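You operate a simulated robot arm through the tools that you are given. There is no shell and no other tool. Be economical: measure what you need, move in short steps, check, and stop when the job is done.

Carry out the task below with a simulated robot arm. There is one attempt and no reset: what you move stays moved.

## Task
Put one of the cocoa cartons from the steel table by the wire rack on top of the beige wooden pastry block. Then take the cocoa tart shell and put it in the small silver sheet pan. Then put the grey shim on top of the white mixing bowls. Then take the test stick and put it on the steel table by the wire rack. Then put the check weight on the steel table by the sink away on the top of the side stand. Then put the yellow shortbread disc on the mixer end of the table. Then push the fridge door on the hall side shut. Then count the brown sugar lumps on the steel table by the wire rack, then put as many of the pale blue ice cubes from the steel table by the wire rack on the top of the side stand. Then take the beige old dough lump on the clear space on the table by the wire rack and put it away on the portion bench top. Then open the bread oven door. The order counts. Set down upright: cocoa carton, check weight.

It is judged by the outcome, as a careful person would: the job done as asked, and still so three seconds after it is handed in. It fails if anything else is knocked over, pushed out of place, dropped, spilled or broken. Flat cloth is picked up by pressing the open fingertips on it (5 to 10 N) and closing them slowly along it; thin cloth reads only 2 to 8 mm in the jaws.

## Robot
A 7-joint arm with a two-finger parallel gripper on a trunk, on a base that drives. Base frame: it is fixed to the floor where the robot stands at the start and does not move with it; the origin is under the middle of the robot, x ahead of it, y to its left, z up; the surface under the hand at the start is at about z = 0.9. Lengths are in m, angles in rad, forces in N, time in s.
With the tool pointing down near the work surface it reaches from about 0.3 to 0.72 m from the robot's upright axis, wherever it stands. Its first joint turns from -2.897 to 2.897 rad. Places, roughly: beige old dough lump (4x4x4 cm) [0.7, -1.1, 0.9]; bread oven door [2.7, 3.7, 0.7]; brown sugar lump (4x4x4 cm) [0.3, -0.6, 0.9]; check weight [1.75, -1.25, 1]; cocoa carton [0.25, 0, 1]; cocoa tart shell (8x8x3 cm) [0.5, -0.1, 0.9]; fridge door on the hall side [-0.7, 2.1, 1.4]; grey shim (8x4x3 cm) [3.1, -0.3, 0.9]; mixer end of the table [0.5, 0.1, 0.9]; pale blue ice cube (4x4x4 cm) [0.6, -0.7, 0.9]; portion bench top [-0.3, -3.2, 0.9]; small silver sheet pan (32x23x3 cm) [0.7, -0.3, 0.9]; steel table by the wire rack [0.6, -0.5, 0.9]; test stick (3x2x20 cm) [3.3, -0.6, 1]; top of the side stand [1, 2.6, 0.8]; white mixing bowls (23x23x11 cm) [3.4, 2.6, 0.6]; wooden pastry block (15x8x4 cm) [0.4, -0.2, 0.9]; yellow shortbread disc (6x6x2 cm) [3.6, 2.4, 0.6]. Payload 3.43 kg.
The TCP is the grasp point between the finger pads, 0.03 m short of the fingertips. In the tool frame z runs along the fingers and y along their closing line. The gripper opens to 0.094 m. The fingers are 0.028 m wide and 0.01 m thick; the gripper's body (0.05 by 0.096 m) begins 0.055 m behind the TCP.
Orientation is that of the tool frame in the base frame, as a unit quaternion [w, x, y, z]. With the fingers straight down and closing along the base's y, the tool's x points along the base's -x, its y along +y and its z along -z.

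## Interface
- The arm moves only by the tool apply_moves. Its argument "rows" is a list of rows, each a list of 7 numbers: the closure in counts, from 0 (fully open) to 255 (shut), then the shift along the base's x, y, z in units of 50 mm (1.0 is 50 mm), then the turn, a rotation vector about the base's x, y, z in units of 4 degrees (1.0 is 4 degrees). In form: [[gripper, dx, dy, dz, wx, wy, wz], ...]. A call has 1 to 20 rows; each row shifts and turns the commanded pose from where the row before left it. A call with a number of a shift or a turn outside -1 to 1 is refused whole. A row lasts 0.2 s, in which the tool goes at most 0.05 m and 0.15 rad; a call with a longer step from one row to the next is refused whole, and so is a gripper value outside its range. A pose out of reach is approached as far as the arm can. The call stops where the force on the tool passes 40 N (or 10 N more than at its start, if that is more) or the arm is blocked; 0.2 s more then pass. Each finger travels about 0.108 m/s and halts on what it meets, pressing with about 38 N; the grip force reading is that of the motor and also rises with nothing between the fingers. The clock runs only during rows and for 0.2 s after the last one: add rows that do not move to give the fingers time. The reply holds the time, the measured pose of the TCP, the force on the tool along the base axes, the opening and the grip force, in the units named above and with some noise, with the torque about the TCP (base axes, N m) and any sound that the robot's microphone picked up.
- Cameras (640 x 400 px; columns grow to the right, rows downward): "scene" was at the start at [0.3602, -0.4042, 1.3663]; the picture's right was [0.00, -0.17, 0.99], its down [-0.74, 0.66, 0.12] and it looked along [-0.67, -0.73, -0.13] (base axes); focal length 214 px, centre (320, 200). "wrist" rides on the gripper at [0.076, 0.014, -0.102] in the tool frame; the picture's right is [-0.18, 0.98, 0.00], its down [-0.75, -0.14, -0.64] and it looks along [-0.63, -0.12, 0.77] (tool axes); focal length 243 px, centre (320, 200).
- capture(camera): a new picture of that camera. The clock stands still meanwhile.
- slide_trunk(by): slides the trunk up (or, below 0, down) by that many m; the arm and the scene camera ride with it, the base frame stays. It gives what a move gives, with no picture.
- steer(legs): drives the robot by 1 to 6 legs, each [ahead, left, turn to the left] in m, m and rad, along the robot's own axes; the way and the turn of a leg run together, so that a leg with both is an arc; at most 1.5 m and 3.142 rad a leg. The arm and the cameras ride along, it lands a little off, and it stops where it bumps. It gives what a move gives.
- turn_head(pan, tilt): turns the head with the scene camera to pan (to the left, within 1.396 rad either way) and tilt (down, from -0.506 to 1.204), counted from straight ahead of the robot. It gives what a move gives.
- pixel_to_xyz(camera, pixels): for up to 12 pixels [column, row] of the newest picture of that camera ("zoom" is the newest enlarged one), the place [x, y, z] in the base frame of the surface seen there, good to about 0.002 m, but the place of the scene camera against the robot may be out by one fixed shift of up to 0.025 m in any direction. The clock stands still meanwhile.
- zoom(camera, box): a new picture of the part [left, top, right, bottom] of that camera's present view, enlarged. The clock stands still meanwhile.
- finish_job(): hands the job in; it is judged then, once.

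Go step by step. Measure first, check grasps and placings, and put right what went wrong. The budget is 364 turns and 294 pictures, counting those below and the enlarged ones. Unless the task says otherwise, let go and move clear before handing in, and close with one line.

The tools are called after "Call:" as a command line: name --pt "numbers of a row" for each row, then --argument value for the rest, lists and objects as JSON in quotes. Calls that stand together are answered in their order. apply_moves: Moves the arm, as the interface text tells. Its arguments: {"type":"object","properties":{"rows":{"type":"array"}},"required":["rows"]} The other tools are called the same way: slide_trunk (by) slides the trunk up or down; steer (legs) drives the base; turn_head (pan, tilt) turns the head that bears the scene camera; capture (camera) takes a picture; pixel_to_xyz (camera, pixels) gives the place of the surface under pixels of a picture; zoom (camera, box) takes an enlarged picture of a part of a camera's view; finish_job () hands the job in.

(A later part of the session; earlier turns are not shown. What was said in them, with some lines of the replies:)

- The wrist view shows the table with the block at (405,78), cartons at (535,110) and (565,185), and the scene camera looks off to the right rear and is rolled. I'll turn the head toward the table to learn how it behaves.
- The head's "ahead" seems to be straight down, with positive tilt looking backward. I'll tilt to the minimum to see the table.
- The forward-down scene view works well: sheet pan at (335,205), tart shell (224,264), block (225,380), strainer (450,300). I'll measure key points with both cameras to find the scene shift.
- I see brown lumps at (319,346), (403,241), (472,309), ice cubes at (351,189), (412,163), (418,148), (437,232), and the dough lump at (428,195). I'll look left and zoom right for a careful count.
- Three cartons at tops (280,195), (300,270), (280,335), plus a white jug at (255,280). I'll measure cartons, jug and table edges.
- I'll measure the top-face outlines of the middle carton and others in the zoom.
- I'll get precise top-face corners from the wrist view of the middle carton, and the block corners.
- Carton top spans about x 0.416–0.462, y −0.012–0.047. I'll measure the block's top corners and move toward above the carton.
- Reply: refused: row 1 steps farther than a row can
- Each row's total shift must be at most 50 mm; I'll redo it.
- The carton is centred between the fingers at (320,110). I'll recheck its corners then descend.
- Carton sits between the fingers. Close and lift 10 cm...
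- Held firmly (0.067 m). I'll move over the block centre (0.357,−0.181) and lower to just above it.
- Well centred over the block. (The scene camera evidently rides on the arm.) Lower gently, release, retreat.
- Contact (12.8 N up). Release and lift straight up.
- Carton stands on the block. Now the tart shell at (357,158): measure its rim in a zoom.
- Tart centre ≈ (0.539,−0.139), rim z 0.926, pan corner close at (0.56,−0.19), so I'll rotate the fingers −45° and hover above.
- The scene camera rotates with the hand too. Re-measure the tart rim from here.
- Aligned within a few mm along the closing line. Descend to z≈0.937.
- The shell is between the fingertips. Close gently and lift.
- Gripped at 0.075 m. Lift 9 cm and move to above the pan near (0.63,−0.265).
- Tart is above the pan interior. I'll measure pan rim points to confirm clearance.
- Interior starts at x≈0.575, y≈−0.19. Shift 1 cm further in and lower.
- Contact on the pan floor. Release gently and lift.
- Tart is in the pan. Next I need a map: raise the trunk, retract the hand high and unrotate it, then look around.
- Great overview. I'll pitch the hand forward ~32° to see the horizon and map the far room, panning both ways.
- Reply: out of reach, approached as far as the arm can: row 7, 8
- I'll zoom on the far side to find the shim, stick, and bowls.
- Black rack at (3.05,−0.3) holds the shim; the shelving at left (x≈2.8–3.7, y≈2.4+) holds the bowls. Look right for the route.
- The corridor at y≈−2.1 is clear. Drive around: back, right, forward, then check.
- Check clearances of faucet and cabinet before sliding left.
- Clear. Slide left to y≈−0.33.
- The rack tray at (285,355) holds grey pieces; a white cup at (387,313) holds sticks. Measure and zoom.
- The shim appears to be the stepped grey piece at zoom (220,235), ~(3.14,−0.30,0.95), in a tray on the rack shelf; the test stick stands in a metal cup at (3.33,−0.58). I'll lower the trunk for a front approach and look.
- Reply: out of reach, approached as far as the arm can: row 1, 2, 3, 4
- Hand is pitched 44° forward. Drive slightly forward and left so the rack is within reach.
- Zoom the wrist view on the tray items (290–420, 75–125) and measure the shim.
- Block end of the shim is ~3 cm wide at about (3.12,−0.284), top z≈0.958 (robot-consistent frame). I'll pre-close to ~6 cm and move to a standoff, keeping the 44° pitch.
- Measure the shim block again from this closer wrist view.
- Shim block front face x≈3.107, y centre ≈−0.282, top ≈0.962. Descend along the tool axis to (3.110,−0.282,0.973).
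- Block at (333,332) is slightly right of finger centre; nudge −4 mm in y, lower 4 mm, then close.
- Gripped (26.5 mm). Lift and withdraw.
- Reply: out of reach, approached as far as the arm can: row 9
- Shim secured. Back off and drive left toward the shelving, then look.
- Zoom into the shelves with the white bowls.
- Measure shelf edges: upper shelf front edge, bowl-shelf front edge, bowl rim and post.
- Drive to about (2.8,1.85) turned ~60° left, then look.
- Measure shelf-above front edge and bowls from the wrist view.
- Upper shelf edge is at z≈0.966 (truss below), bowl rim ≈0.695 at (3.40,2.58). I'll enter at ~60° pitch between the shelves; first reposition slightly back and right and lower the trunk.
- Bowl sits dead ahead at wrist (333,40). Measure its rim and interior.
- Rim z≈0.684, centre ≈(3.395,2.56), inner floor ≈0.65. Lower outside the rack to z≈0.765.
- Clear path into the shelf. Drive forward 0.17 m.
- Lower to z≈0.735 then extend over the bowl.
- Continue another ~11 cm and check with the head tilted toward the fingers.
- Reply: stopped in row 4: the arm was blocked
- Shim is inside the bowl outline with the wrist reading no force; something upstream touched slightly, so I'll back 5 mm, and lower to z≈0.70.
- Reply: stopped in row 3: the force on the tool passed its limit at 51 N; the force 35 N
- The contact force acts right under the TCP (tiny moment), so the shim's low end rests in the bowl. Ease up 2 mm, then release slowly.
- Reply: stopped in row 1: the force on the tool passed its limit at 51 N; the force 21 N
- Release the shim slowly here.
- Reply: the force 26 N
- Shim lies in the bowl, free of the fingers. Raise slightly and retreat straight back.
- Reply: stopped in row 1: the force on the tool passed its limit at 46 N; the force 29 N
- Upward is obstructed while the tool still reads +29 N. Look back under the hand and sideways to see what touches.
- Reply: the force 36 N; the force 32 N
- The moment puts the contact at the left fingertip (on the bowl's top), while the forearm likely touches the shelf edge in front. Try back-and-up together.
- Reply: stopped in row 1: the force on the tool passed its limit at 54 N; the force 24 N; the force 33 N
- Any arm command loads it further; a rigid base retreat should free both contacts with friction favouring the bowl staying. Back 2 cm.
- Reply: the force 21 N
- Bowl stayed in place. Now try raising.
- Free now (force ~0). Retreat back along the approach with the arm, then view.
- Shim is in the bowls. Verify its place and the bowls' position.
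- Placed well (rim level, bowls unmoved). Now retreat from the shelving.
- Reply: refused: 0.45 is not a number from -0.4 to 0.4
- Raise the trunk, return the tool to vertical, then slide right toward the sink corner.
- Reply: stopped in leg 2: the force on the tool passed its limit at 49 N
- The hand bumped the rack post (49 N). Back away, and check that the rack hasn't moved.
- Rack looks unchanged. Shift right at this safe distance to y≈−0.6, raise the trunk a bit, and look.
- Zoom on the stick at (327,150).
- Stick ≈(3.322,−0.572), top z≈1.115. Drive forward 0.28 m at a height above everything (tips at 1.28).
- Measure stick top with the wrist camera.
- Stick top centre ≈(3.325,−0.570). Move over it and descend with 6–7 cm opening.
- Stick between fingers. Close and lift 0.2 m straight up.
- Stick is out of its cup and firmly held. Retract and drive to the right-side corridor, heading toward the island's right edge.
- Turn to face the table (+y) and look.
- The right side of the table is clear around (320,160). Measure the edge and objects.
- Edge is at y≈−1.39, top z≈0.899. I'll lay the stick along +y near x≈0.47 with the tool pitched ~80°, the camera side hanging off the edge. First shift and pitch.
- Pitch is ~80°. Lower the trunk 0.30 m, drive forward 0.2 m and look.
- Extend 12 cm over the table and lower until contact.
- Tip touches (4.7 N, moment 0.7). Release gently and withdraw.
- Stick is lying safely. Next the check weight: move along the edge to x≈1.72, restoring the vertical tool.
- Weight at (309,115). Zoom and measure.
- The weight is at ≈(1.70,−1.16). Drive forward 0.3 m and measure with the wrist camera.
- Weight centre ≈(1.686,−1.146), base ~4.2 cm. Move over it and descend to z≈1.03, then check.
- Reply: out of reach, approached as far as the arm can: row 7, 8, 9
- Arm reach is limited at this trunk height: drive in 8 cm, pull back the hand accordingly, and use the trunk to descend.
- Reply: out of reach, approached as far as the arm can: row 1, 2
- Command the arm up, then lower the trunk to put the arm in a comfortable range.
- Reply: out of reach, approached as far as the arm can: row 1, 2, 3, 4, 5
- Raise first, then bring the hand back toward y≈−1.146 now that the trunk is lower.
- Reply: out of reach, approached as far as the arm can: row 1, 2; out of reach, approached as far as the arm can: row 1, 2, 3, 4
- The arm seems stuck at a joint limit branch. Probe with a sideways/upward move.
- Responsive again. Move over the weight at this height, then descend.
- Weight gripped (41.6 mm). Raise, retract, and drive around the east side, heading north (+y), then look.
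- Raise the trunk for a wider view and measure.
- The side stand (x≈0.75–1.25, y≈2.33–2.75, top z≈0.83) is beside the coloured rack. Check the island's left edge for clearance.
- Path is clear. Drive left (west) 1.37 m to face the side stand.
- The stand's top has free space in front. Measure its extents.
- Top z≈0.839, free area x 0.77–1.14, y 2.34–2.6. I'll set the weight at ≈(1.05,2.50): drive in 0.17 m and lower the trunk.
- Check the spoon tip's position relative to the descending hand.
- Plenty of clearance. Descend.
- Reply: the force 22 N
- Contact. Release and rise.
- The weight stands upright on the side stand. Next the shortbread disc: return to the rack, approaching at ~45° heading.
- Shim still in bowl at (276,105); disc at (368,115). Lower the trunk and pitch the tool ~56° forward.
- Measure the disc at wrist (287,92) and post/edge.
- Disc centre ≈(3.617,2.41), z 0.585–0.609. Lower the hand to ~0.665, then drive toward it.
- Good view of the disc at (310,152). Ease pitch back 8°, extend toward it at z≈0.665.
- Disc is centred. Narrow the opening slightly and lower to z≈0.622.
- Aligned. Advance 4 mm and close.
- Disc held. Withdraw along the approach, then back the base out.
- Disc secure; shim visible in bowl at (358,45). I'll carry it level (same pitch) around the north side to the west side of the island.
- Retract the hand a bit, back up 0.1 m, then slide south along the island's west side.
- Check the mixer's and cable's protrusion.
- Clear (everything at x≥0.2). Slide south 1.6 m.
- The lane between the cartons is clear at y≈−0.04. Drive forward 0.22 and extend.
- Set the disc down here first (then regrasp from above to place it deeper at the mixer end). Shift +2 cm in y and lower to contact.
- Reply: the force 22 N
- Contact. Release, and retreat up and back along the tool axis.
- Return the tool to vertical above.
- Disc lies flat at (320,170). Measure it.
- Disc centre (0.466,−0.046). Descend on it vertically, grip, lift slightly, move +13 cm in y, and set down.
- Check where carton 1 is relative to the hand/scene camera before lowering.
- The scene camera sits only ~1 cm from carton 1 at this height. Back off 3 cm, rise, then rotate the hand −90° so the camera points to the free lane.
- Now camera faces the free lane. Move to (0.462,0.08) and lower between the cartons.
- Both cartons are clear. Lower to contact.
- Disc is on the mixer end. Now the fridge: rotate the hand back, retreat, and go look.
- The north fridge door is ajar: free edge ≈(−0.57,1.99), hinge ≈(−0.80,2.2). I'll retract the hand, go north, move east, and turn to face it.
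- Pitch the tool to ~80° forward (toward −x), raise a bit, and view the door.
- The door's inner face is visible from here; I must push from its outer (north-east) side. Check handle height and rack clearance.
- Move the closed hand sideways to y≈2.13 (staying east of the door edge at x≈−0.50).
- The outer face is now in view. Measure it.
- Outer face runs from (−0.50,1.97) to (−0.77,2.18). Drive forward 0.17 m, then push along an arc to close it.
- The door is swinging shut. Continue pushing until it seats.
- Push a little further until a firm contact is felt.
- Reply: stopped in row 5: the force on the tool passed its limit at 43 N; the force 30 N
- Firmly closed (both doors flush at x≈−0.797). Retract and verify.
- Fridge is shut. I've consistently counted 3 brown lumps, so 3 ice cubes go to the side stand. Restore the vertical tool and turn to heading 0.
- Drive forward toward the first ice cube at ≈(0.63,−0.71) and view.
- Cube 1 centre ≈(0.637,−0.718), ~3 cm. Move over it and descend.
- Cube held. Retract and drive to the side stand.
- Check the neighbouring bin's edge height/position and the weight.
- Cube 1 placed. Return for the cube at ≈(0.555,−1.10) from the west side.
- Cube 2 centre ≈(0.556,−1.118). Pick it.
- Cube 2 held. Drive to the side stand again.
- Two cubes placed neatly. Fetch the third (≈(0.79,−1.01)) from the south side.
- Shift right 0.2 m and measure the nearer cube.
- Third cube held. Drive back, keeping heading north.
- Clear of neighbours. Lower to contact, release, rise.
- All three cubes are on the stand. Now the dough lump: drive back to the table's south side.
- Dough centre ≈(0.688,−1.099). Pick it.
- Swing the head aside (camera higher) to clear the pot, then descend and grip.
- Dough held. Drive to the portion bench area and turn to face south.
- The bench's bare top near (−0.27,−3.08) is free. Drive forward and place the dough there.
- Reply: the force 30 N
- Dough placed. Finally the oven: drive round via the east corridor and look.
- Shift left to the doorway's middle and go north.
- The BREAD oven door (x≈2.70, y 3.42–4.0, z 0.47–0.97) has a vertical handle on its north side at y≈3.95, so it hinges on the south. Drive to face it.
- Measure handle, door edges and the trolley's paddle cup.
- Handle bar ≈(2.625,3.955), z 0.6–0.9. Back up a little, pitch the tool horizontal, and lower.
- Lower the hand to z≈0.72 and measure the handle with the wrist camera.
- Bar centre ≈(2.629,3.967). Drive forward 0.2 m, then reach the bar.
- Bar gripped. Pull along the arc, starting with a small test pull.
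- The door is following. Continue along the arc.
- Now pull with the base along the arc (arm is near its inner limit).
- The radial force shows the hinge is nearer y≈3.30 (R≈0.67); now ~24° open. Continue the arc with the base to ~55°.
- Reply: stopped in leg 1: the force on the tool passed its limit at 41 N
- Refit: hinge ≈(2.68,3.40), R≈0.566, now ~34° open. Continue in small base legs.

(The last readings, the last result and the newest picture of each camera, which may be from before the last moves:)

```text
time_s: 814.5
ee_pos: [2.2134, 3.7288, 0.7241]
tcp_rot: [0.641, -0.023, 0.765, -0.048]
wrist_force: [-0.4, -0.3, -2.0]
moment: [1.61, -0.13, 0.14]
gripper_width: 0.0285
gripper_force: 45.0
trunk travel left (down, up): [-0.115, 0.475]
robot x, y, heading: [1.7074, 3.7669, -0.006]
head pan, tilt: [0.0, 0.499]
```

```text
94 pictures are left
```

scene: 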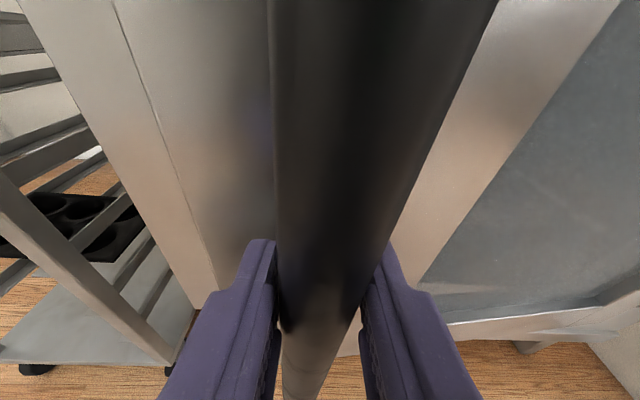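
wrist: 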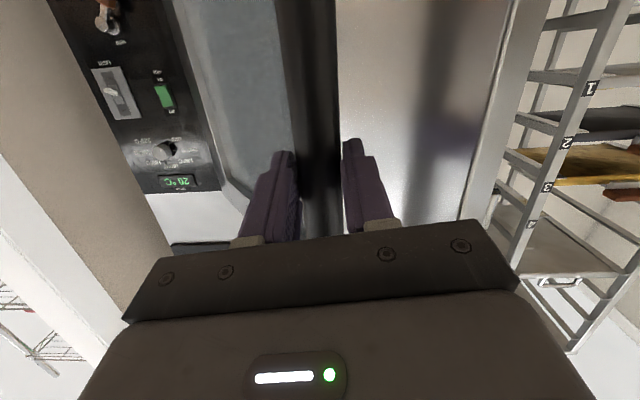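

Excellent; ~50° open with near-zero force. Continue to ~80°.

Call:
steer --legs '[[-0.027, -0.042, 0]]'

Call:
steer --legs '[[-0.0225, -0.043, 0]]'

Call:
steer --legs '[[-0.019, -0.045, 0]]'

Call:
steer --legs '[[-0.015, -0.047, 0]]'

Call:
steer --legs '[[-0.011, -0.048, 0]]'

Call:
capture --camera "wrist"

```text
time_s: 815.4
ee_pos: [2.1867, 3.687, 0.7229]
tcp_rot: [0.641, -0.023, 0.766, -0.047]
wrist_force: [1.9, -0.4, -0.9]
moment: [1.62, -0.03, 0.18]
gripper_width: 0.0288
gripper_force: 45.7
trunk travel left (down, up): [-0.115, 0.475]
robot x, y, heading: [1.6762, 3.7218, -0.003]
head pan, tilt: [0.0, 0.499]
```

```text
time_s: 816.3
ee_pos: [2.1635, 3.6444, 0.7233]
tcp_rot: [0.641, -0.023, 0.766, -0.047]
wrist_force: [-0.6, 0.8, -1.8]
moment: [1.58, -0.04, 0.2]
gripper_width: 0.0286
gripper_force: 45.3
trunk travel left (down, up): [-0.115, 0.475]
robot x, y, heading: [1.6591, 3.6818, -0.003]
head pan, tilt: [0.0, 0.499]
```

```text
time_s: 817.3
ee_pos: [2.145, 3.599, 0.724]
tcp_rot: [0.641, -0.022, 0.766, -0.047]
wrist_force: [0.2, -0.7, -0.5]
moment: [1.63, -0.03, 0.2]
gripper_width: 0.0283
gripper_force: 44.9
trunk travel left (down, up): [-0.115, 0.475]
robot x, y, heading: [1.6408, 3.6344, -0.005]
head pan, tilt: [0.0, 0.499]
```

```text
time_s: 818.2
ee_pos: [2.1296, 3.5516, 0.7244]
tcp_rot: [0.642, -0.022, 0.765, -0.046]
wrist_force: [0.5, -0.7, -1.3]
moment: [1.57, 0.0, 0.24]
gripper_width: 0.0285
gripper_force: 44.8
trunk travel left (down, up): [-0.115, 0.475]
robot x, y, heading: [1.6274, 3.588, -0.004]
head pan, tilt: [0.0, 0.499]
```

```text
time_s: 819.1
ee_pos: [2.1187, 3.5041, 0.7218]
tcp_rot: [0.641, -0.022, 0.766, -0.046]
wrist_force: [0.5, -0.5, -1.1]
moment: [1.58, -0.07, 0.21]
gripper_width: 0.0284
gripper_force: 44.7
trunk travel left (down, up): [-0.115, 0.475]
robot x, y, heading: [1.6118, 3.5414, -0.0]
head pan, tilt: [0.0, 0.499]
```

```text
93 pictures are left
```

wrist: 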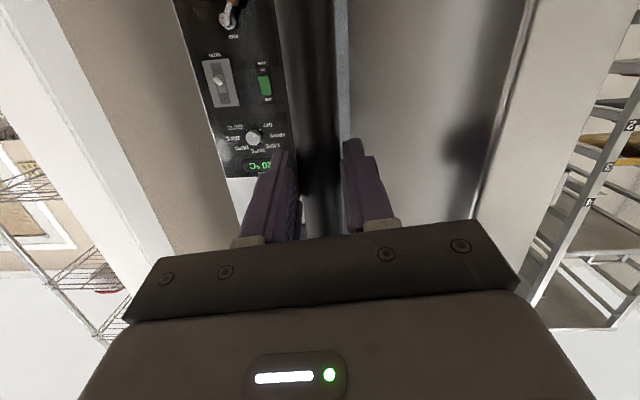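

~75° open. Two more small legs toward ~85°.

Call:
steer --legs '[[-0.007, -0.049, 0]]'

Call:
steer --legs '[[-0.002, -0.049, 0]]'

```text
time_s: 820.0
ee_pos: [2.1106, 3.4558, 0.7232]
tcp_rot: [0.641, -0.023, 0.766, -0.044]
wrist_force: [1.1, -0.2, -0.9]
moment: [1.58, -0.04, 0.17]
gripper_width: 0.0285
gripper_force: 45.2
trunk travel left (down, up): [-0.115, 0.475]
robot x, y, heading: [1.603, 3.4896, -0.002]
head pan, tilt: [0.0, 0.499]
```

```text
time_s: 820.9
ee_pos: [2.1075, 3.4052, 0.7238]
tcp_rot: [0.641, -0.022, 0.766, -0.046]
wrist_force: [0.0, -1.1, -1.2]
moment: [1.53, 0.02, 0.21]
gripper_width: 0.0284
gripper_force: 45.1
trunk travel left (down, up): [-0.115, 0.475]
robot x, y, heading: [1.6015, 3.4451, -0.002]
head pan, tilt: [0.0, 0.499]
```

Door ~85° open. Release gently (small opening) and back straight out.

Call:
apply_moves --pt "170 0 0 0 0 0 0" --pt "140 0 0 0 0 0 0" --pt "140 0 0 0 0 0 0"

Call:
steer --legs '[[-0.2, 0, 0]]'

Call:
turn_head --pan 0 --tilt 0.3

Call:
capture --camera "scene"

```text
time_s: 821.7
ee_pos: [2.1083, 3.4045, 0.7223]
tcp_rot: [0.641, -0.023, 0.766, -0.044]
wrist_force: [0.4, -0.3, -0.5]
moment: [0.01, 0.03, 0.0]
gripper_width: 0.0425
gripper_force: 0.0
trunk travel left (down, up): [-0.115, 0.475]
robot x, y, heading: [1.6025, 3.4435, -0.007]
head pan, tilt: [0.0, 0.499]
```

```text
time_s: 823.4
ee_pos: [1.9265, 3.4071, 0.7227]
tcp_rot: [0.641, -0.022, 0.766, -0.045]
wrist_force: [0.0, -0.1, 0.1]
moment: [0.05, 0.02, 0.02]
gripper_width: 0.0424
gripper_force: 0.1
trunk travel left (down, up): [-0.115, 0.475]
robot x, y, heading: [1.4203, 3.4417, 0.0]
head pan, tilt: [0.0, 0.499]
stopped in leg 1: the robot was blocked; the commanded pose is now the measured one
```

```text
time_s: 824.1
ee_pos: [1.9271, 3.4076, 0.7226]
tcp_rot: [0.64, -0.023, 0.767, -0.044]
wrist_force: [-0.4, 0.3, -0.1]
moment: [-0.02, -0.03, -0.04]
gripper_width: 0.0425
gripper_force: 0.0
trunk travel left (down, up): [-0.115, 0.475]
robot x, y, heading: [1.4215, 3.445, -0.009]
head pan, tilt: [0.0, 0.3]
```

```text
92 pictures are left
```

scene: 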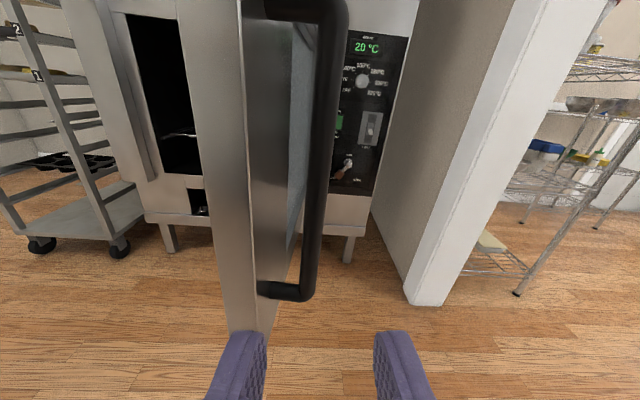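

The oven door is open. The base lightly bumped something behind; ease forward 5 cm and check it.

Call:
steer --legs '[[0.05, -0.05, 0]]'

Call:
slide_trunk --by 0.4

Call:
steer --legs '[[0.0, -0.35, 0], [0.1, -0.1, 0]]'

Call:
steer --legs '[[0, 0, 2.3]]'

Call:
capture --camera "scene"

```text
time_s: 825.1
ee_pos: [1.9755, 3.3548, 0.724]
tcp_rot: [0.641, -0.023, 0.766, -0.045]
wrist_force: [-0.3, 0.0, 0.9]
moment: [0.02, -0.01, 0.02]
gripper_width: 0.0426
gripper_force: 0.0
trunk travel left (down, up): [-0.115, 0.475]
robot x, y, heading: [1.4707, 3.3934, -0.002]
head pan, tilt: [0.0, 0.3]
```

```text
time_s: 828.9
ee_pos: [1.9759, 3.3556, 1.1228]
tcp_rot: [0.64, -0.022, 0.767, -0.046]
wrist_force: [0.0, -0.4, 1.0]
moment: [0.01, 0.01, 0.0]
gripper_width: 0.0425
gripper_force: 0.0
trunk travel left (down, up): [-0.515, 0.075]
robot x, y, heading: [1.4686, 3.3928, -0.005]
head pan, tilt: [0.0, 0.3]
```

```text
time_s: 832.1
ee_pos: [2.0758, 2.9059, 1.1218]
tcp_rot: [0.64, -0.022, 0.767, -0.045]
wrist_force: [-0.9, -0.2, -0.1]
moment: [0.0, 0.02, 0.06]
gripper_width: 0.0423
gripper_force: 0.1
trunk travel left (down, up): [-0.515, 0.075]
robot x, y, heading: [1.5697, 2.9428, 0.003]
head pan, tilt: [0.0, 0.3]
```

```text
time_s: 838.0
ee_pos: [1.2612, 3.3434, 1.1224]
tcp_rot: [-0.303, 0.708, -0.293, -0.566]
wrist_force: [0.4, 0.2, 0.0]
moment: [-0.03, 0.04, 0.02]
gripper_width: 0.0423
gripper_force: 0.0
trunk travel left (down, up): [-0.515, 0.075]
robot x, y, heading: [1.5664, 2.943, 2.298]
head pan, tilt: [0.0, 0.3]
```

```text
91 pictures are left
```

scene: 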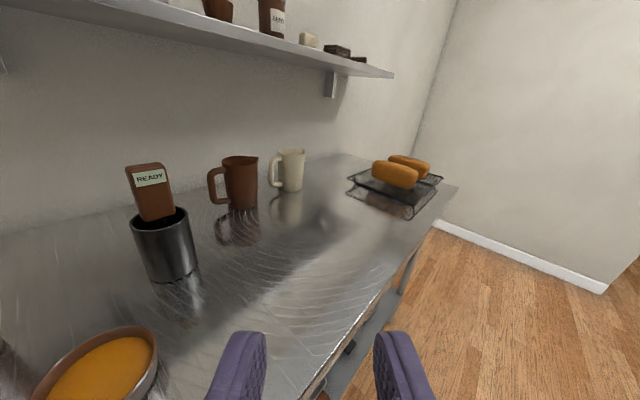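

Bench items are all upright. Back away and check its lower shelf too.

Call:
steer --legs '[[-0.45, 0, 0]]'

Call:
turn_head --pan 0 --tilt 0.5

Call:
capture --camera "scene"

```text
time_s: 840.7
ee_pos: [1.556, 3.0102, 1.1235]
tcp_rot: [-0.303, 0.709, -0.293, -0.566]
wrist_force: [1.2, -0.1, 0.3]
moment: [-0.01, -0.02, -0.01]
gripper_width: 0.0424
gripper_force: 0.1
trunk travel left (down, up): [-0.515, 0.075]
robot x, y, heading: [1.865, 2.6127, 2.298]
head pan, tilt: [0.0, 0.3]
```

```text
time_s: 841.4
ee_pos: [1.5546, 3.0112, 1.1218]
tcp_rot: [-0.302, 0.709, -0.292, -0.566]
wrist_force: [0.0, -0.3, 0.1]
moment: [0.03, -0.02, -0.01]
gripper_width: 0.0425
gripper_force: 0.0
trunk travel left (down, up): [-0.515, 0.075]
robot x, y, heading: [1.8629, 2.6125, 2.294]
head pan, tilt: [0.0, 0.499]
```

```text
90 pictures are left
```

scene: 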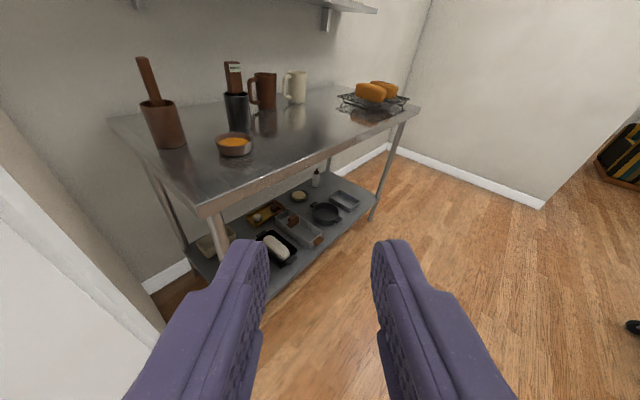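

Nothing disturbed. Final look at the oven door to make sure it has stayed open.

Call:
steer --legs '[[0, 0, -1.35]]'

Call:
capture --camera "scene"

```text
time_s: 845.1
ee_pos: [2.1891, 2.9992, 1.1234]
tcp_rot: [0.59, -0.37, 0.672, 0.252]
wrist_force: [-0.5, 0.0, -1.2]
moment: [-0.01, 0.0, -0.01]
gripper_width: 0.0424
gripper_force: 0.1
trunk travel left (down, up): [-0.515, 0.075]
robot x, y, heading: [1.8637, 2.6112, 0.947]
head pan, tilt: [0.0, 0.499]
```

```text
89 pictures are left
```

scene: 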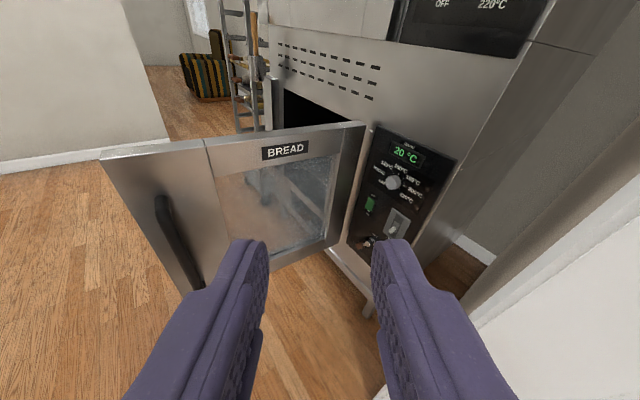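

The BREAD door stands wide open and all the other tasks have been verified. I'm handing in.

Call:
finish_job

```text
The job is handed in.
```

All ten steps are done in the order you asked: three brown sugar lumps counted and three ice cubes moved, with the cocoa carton and check weight set down upright. My hand touched the black rack by the sink and my base touched the oven-room bench; nothing in view had fallen or visibly moved.
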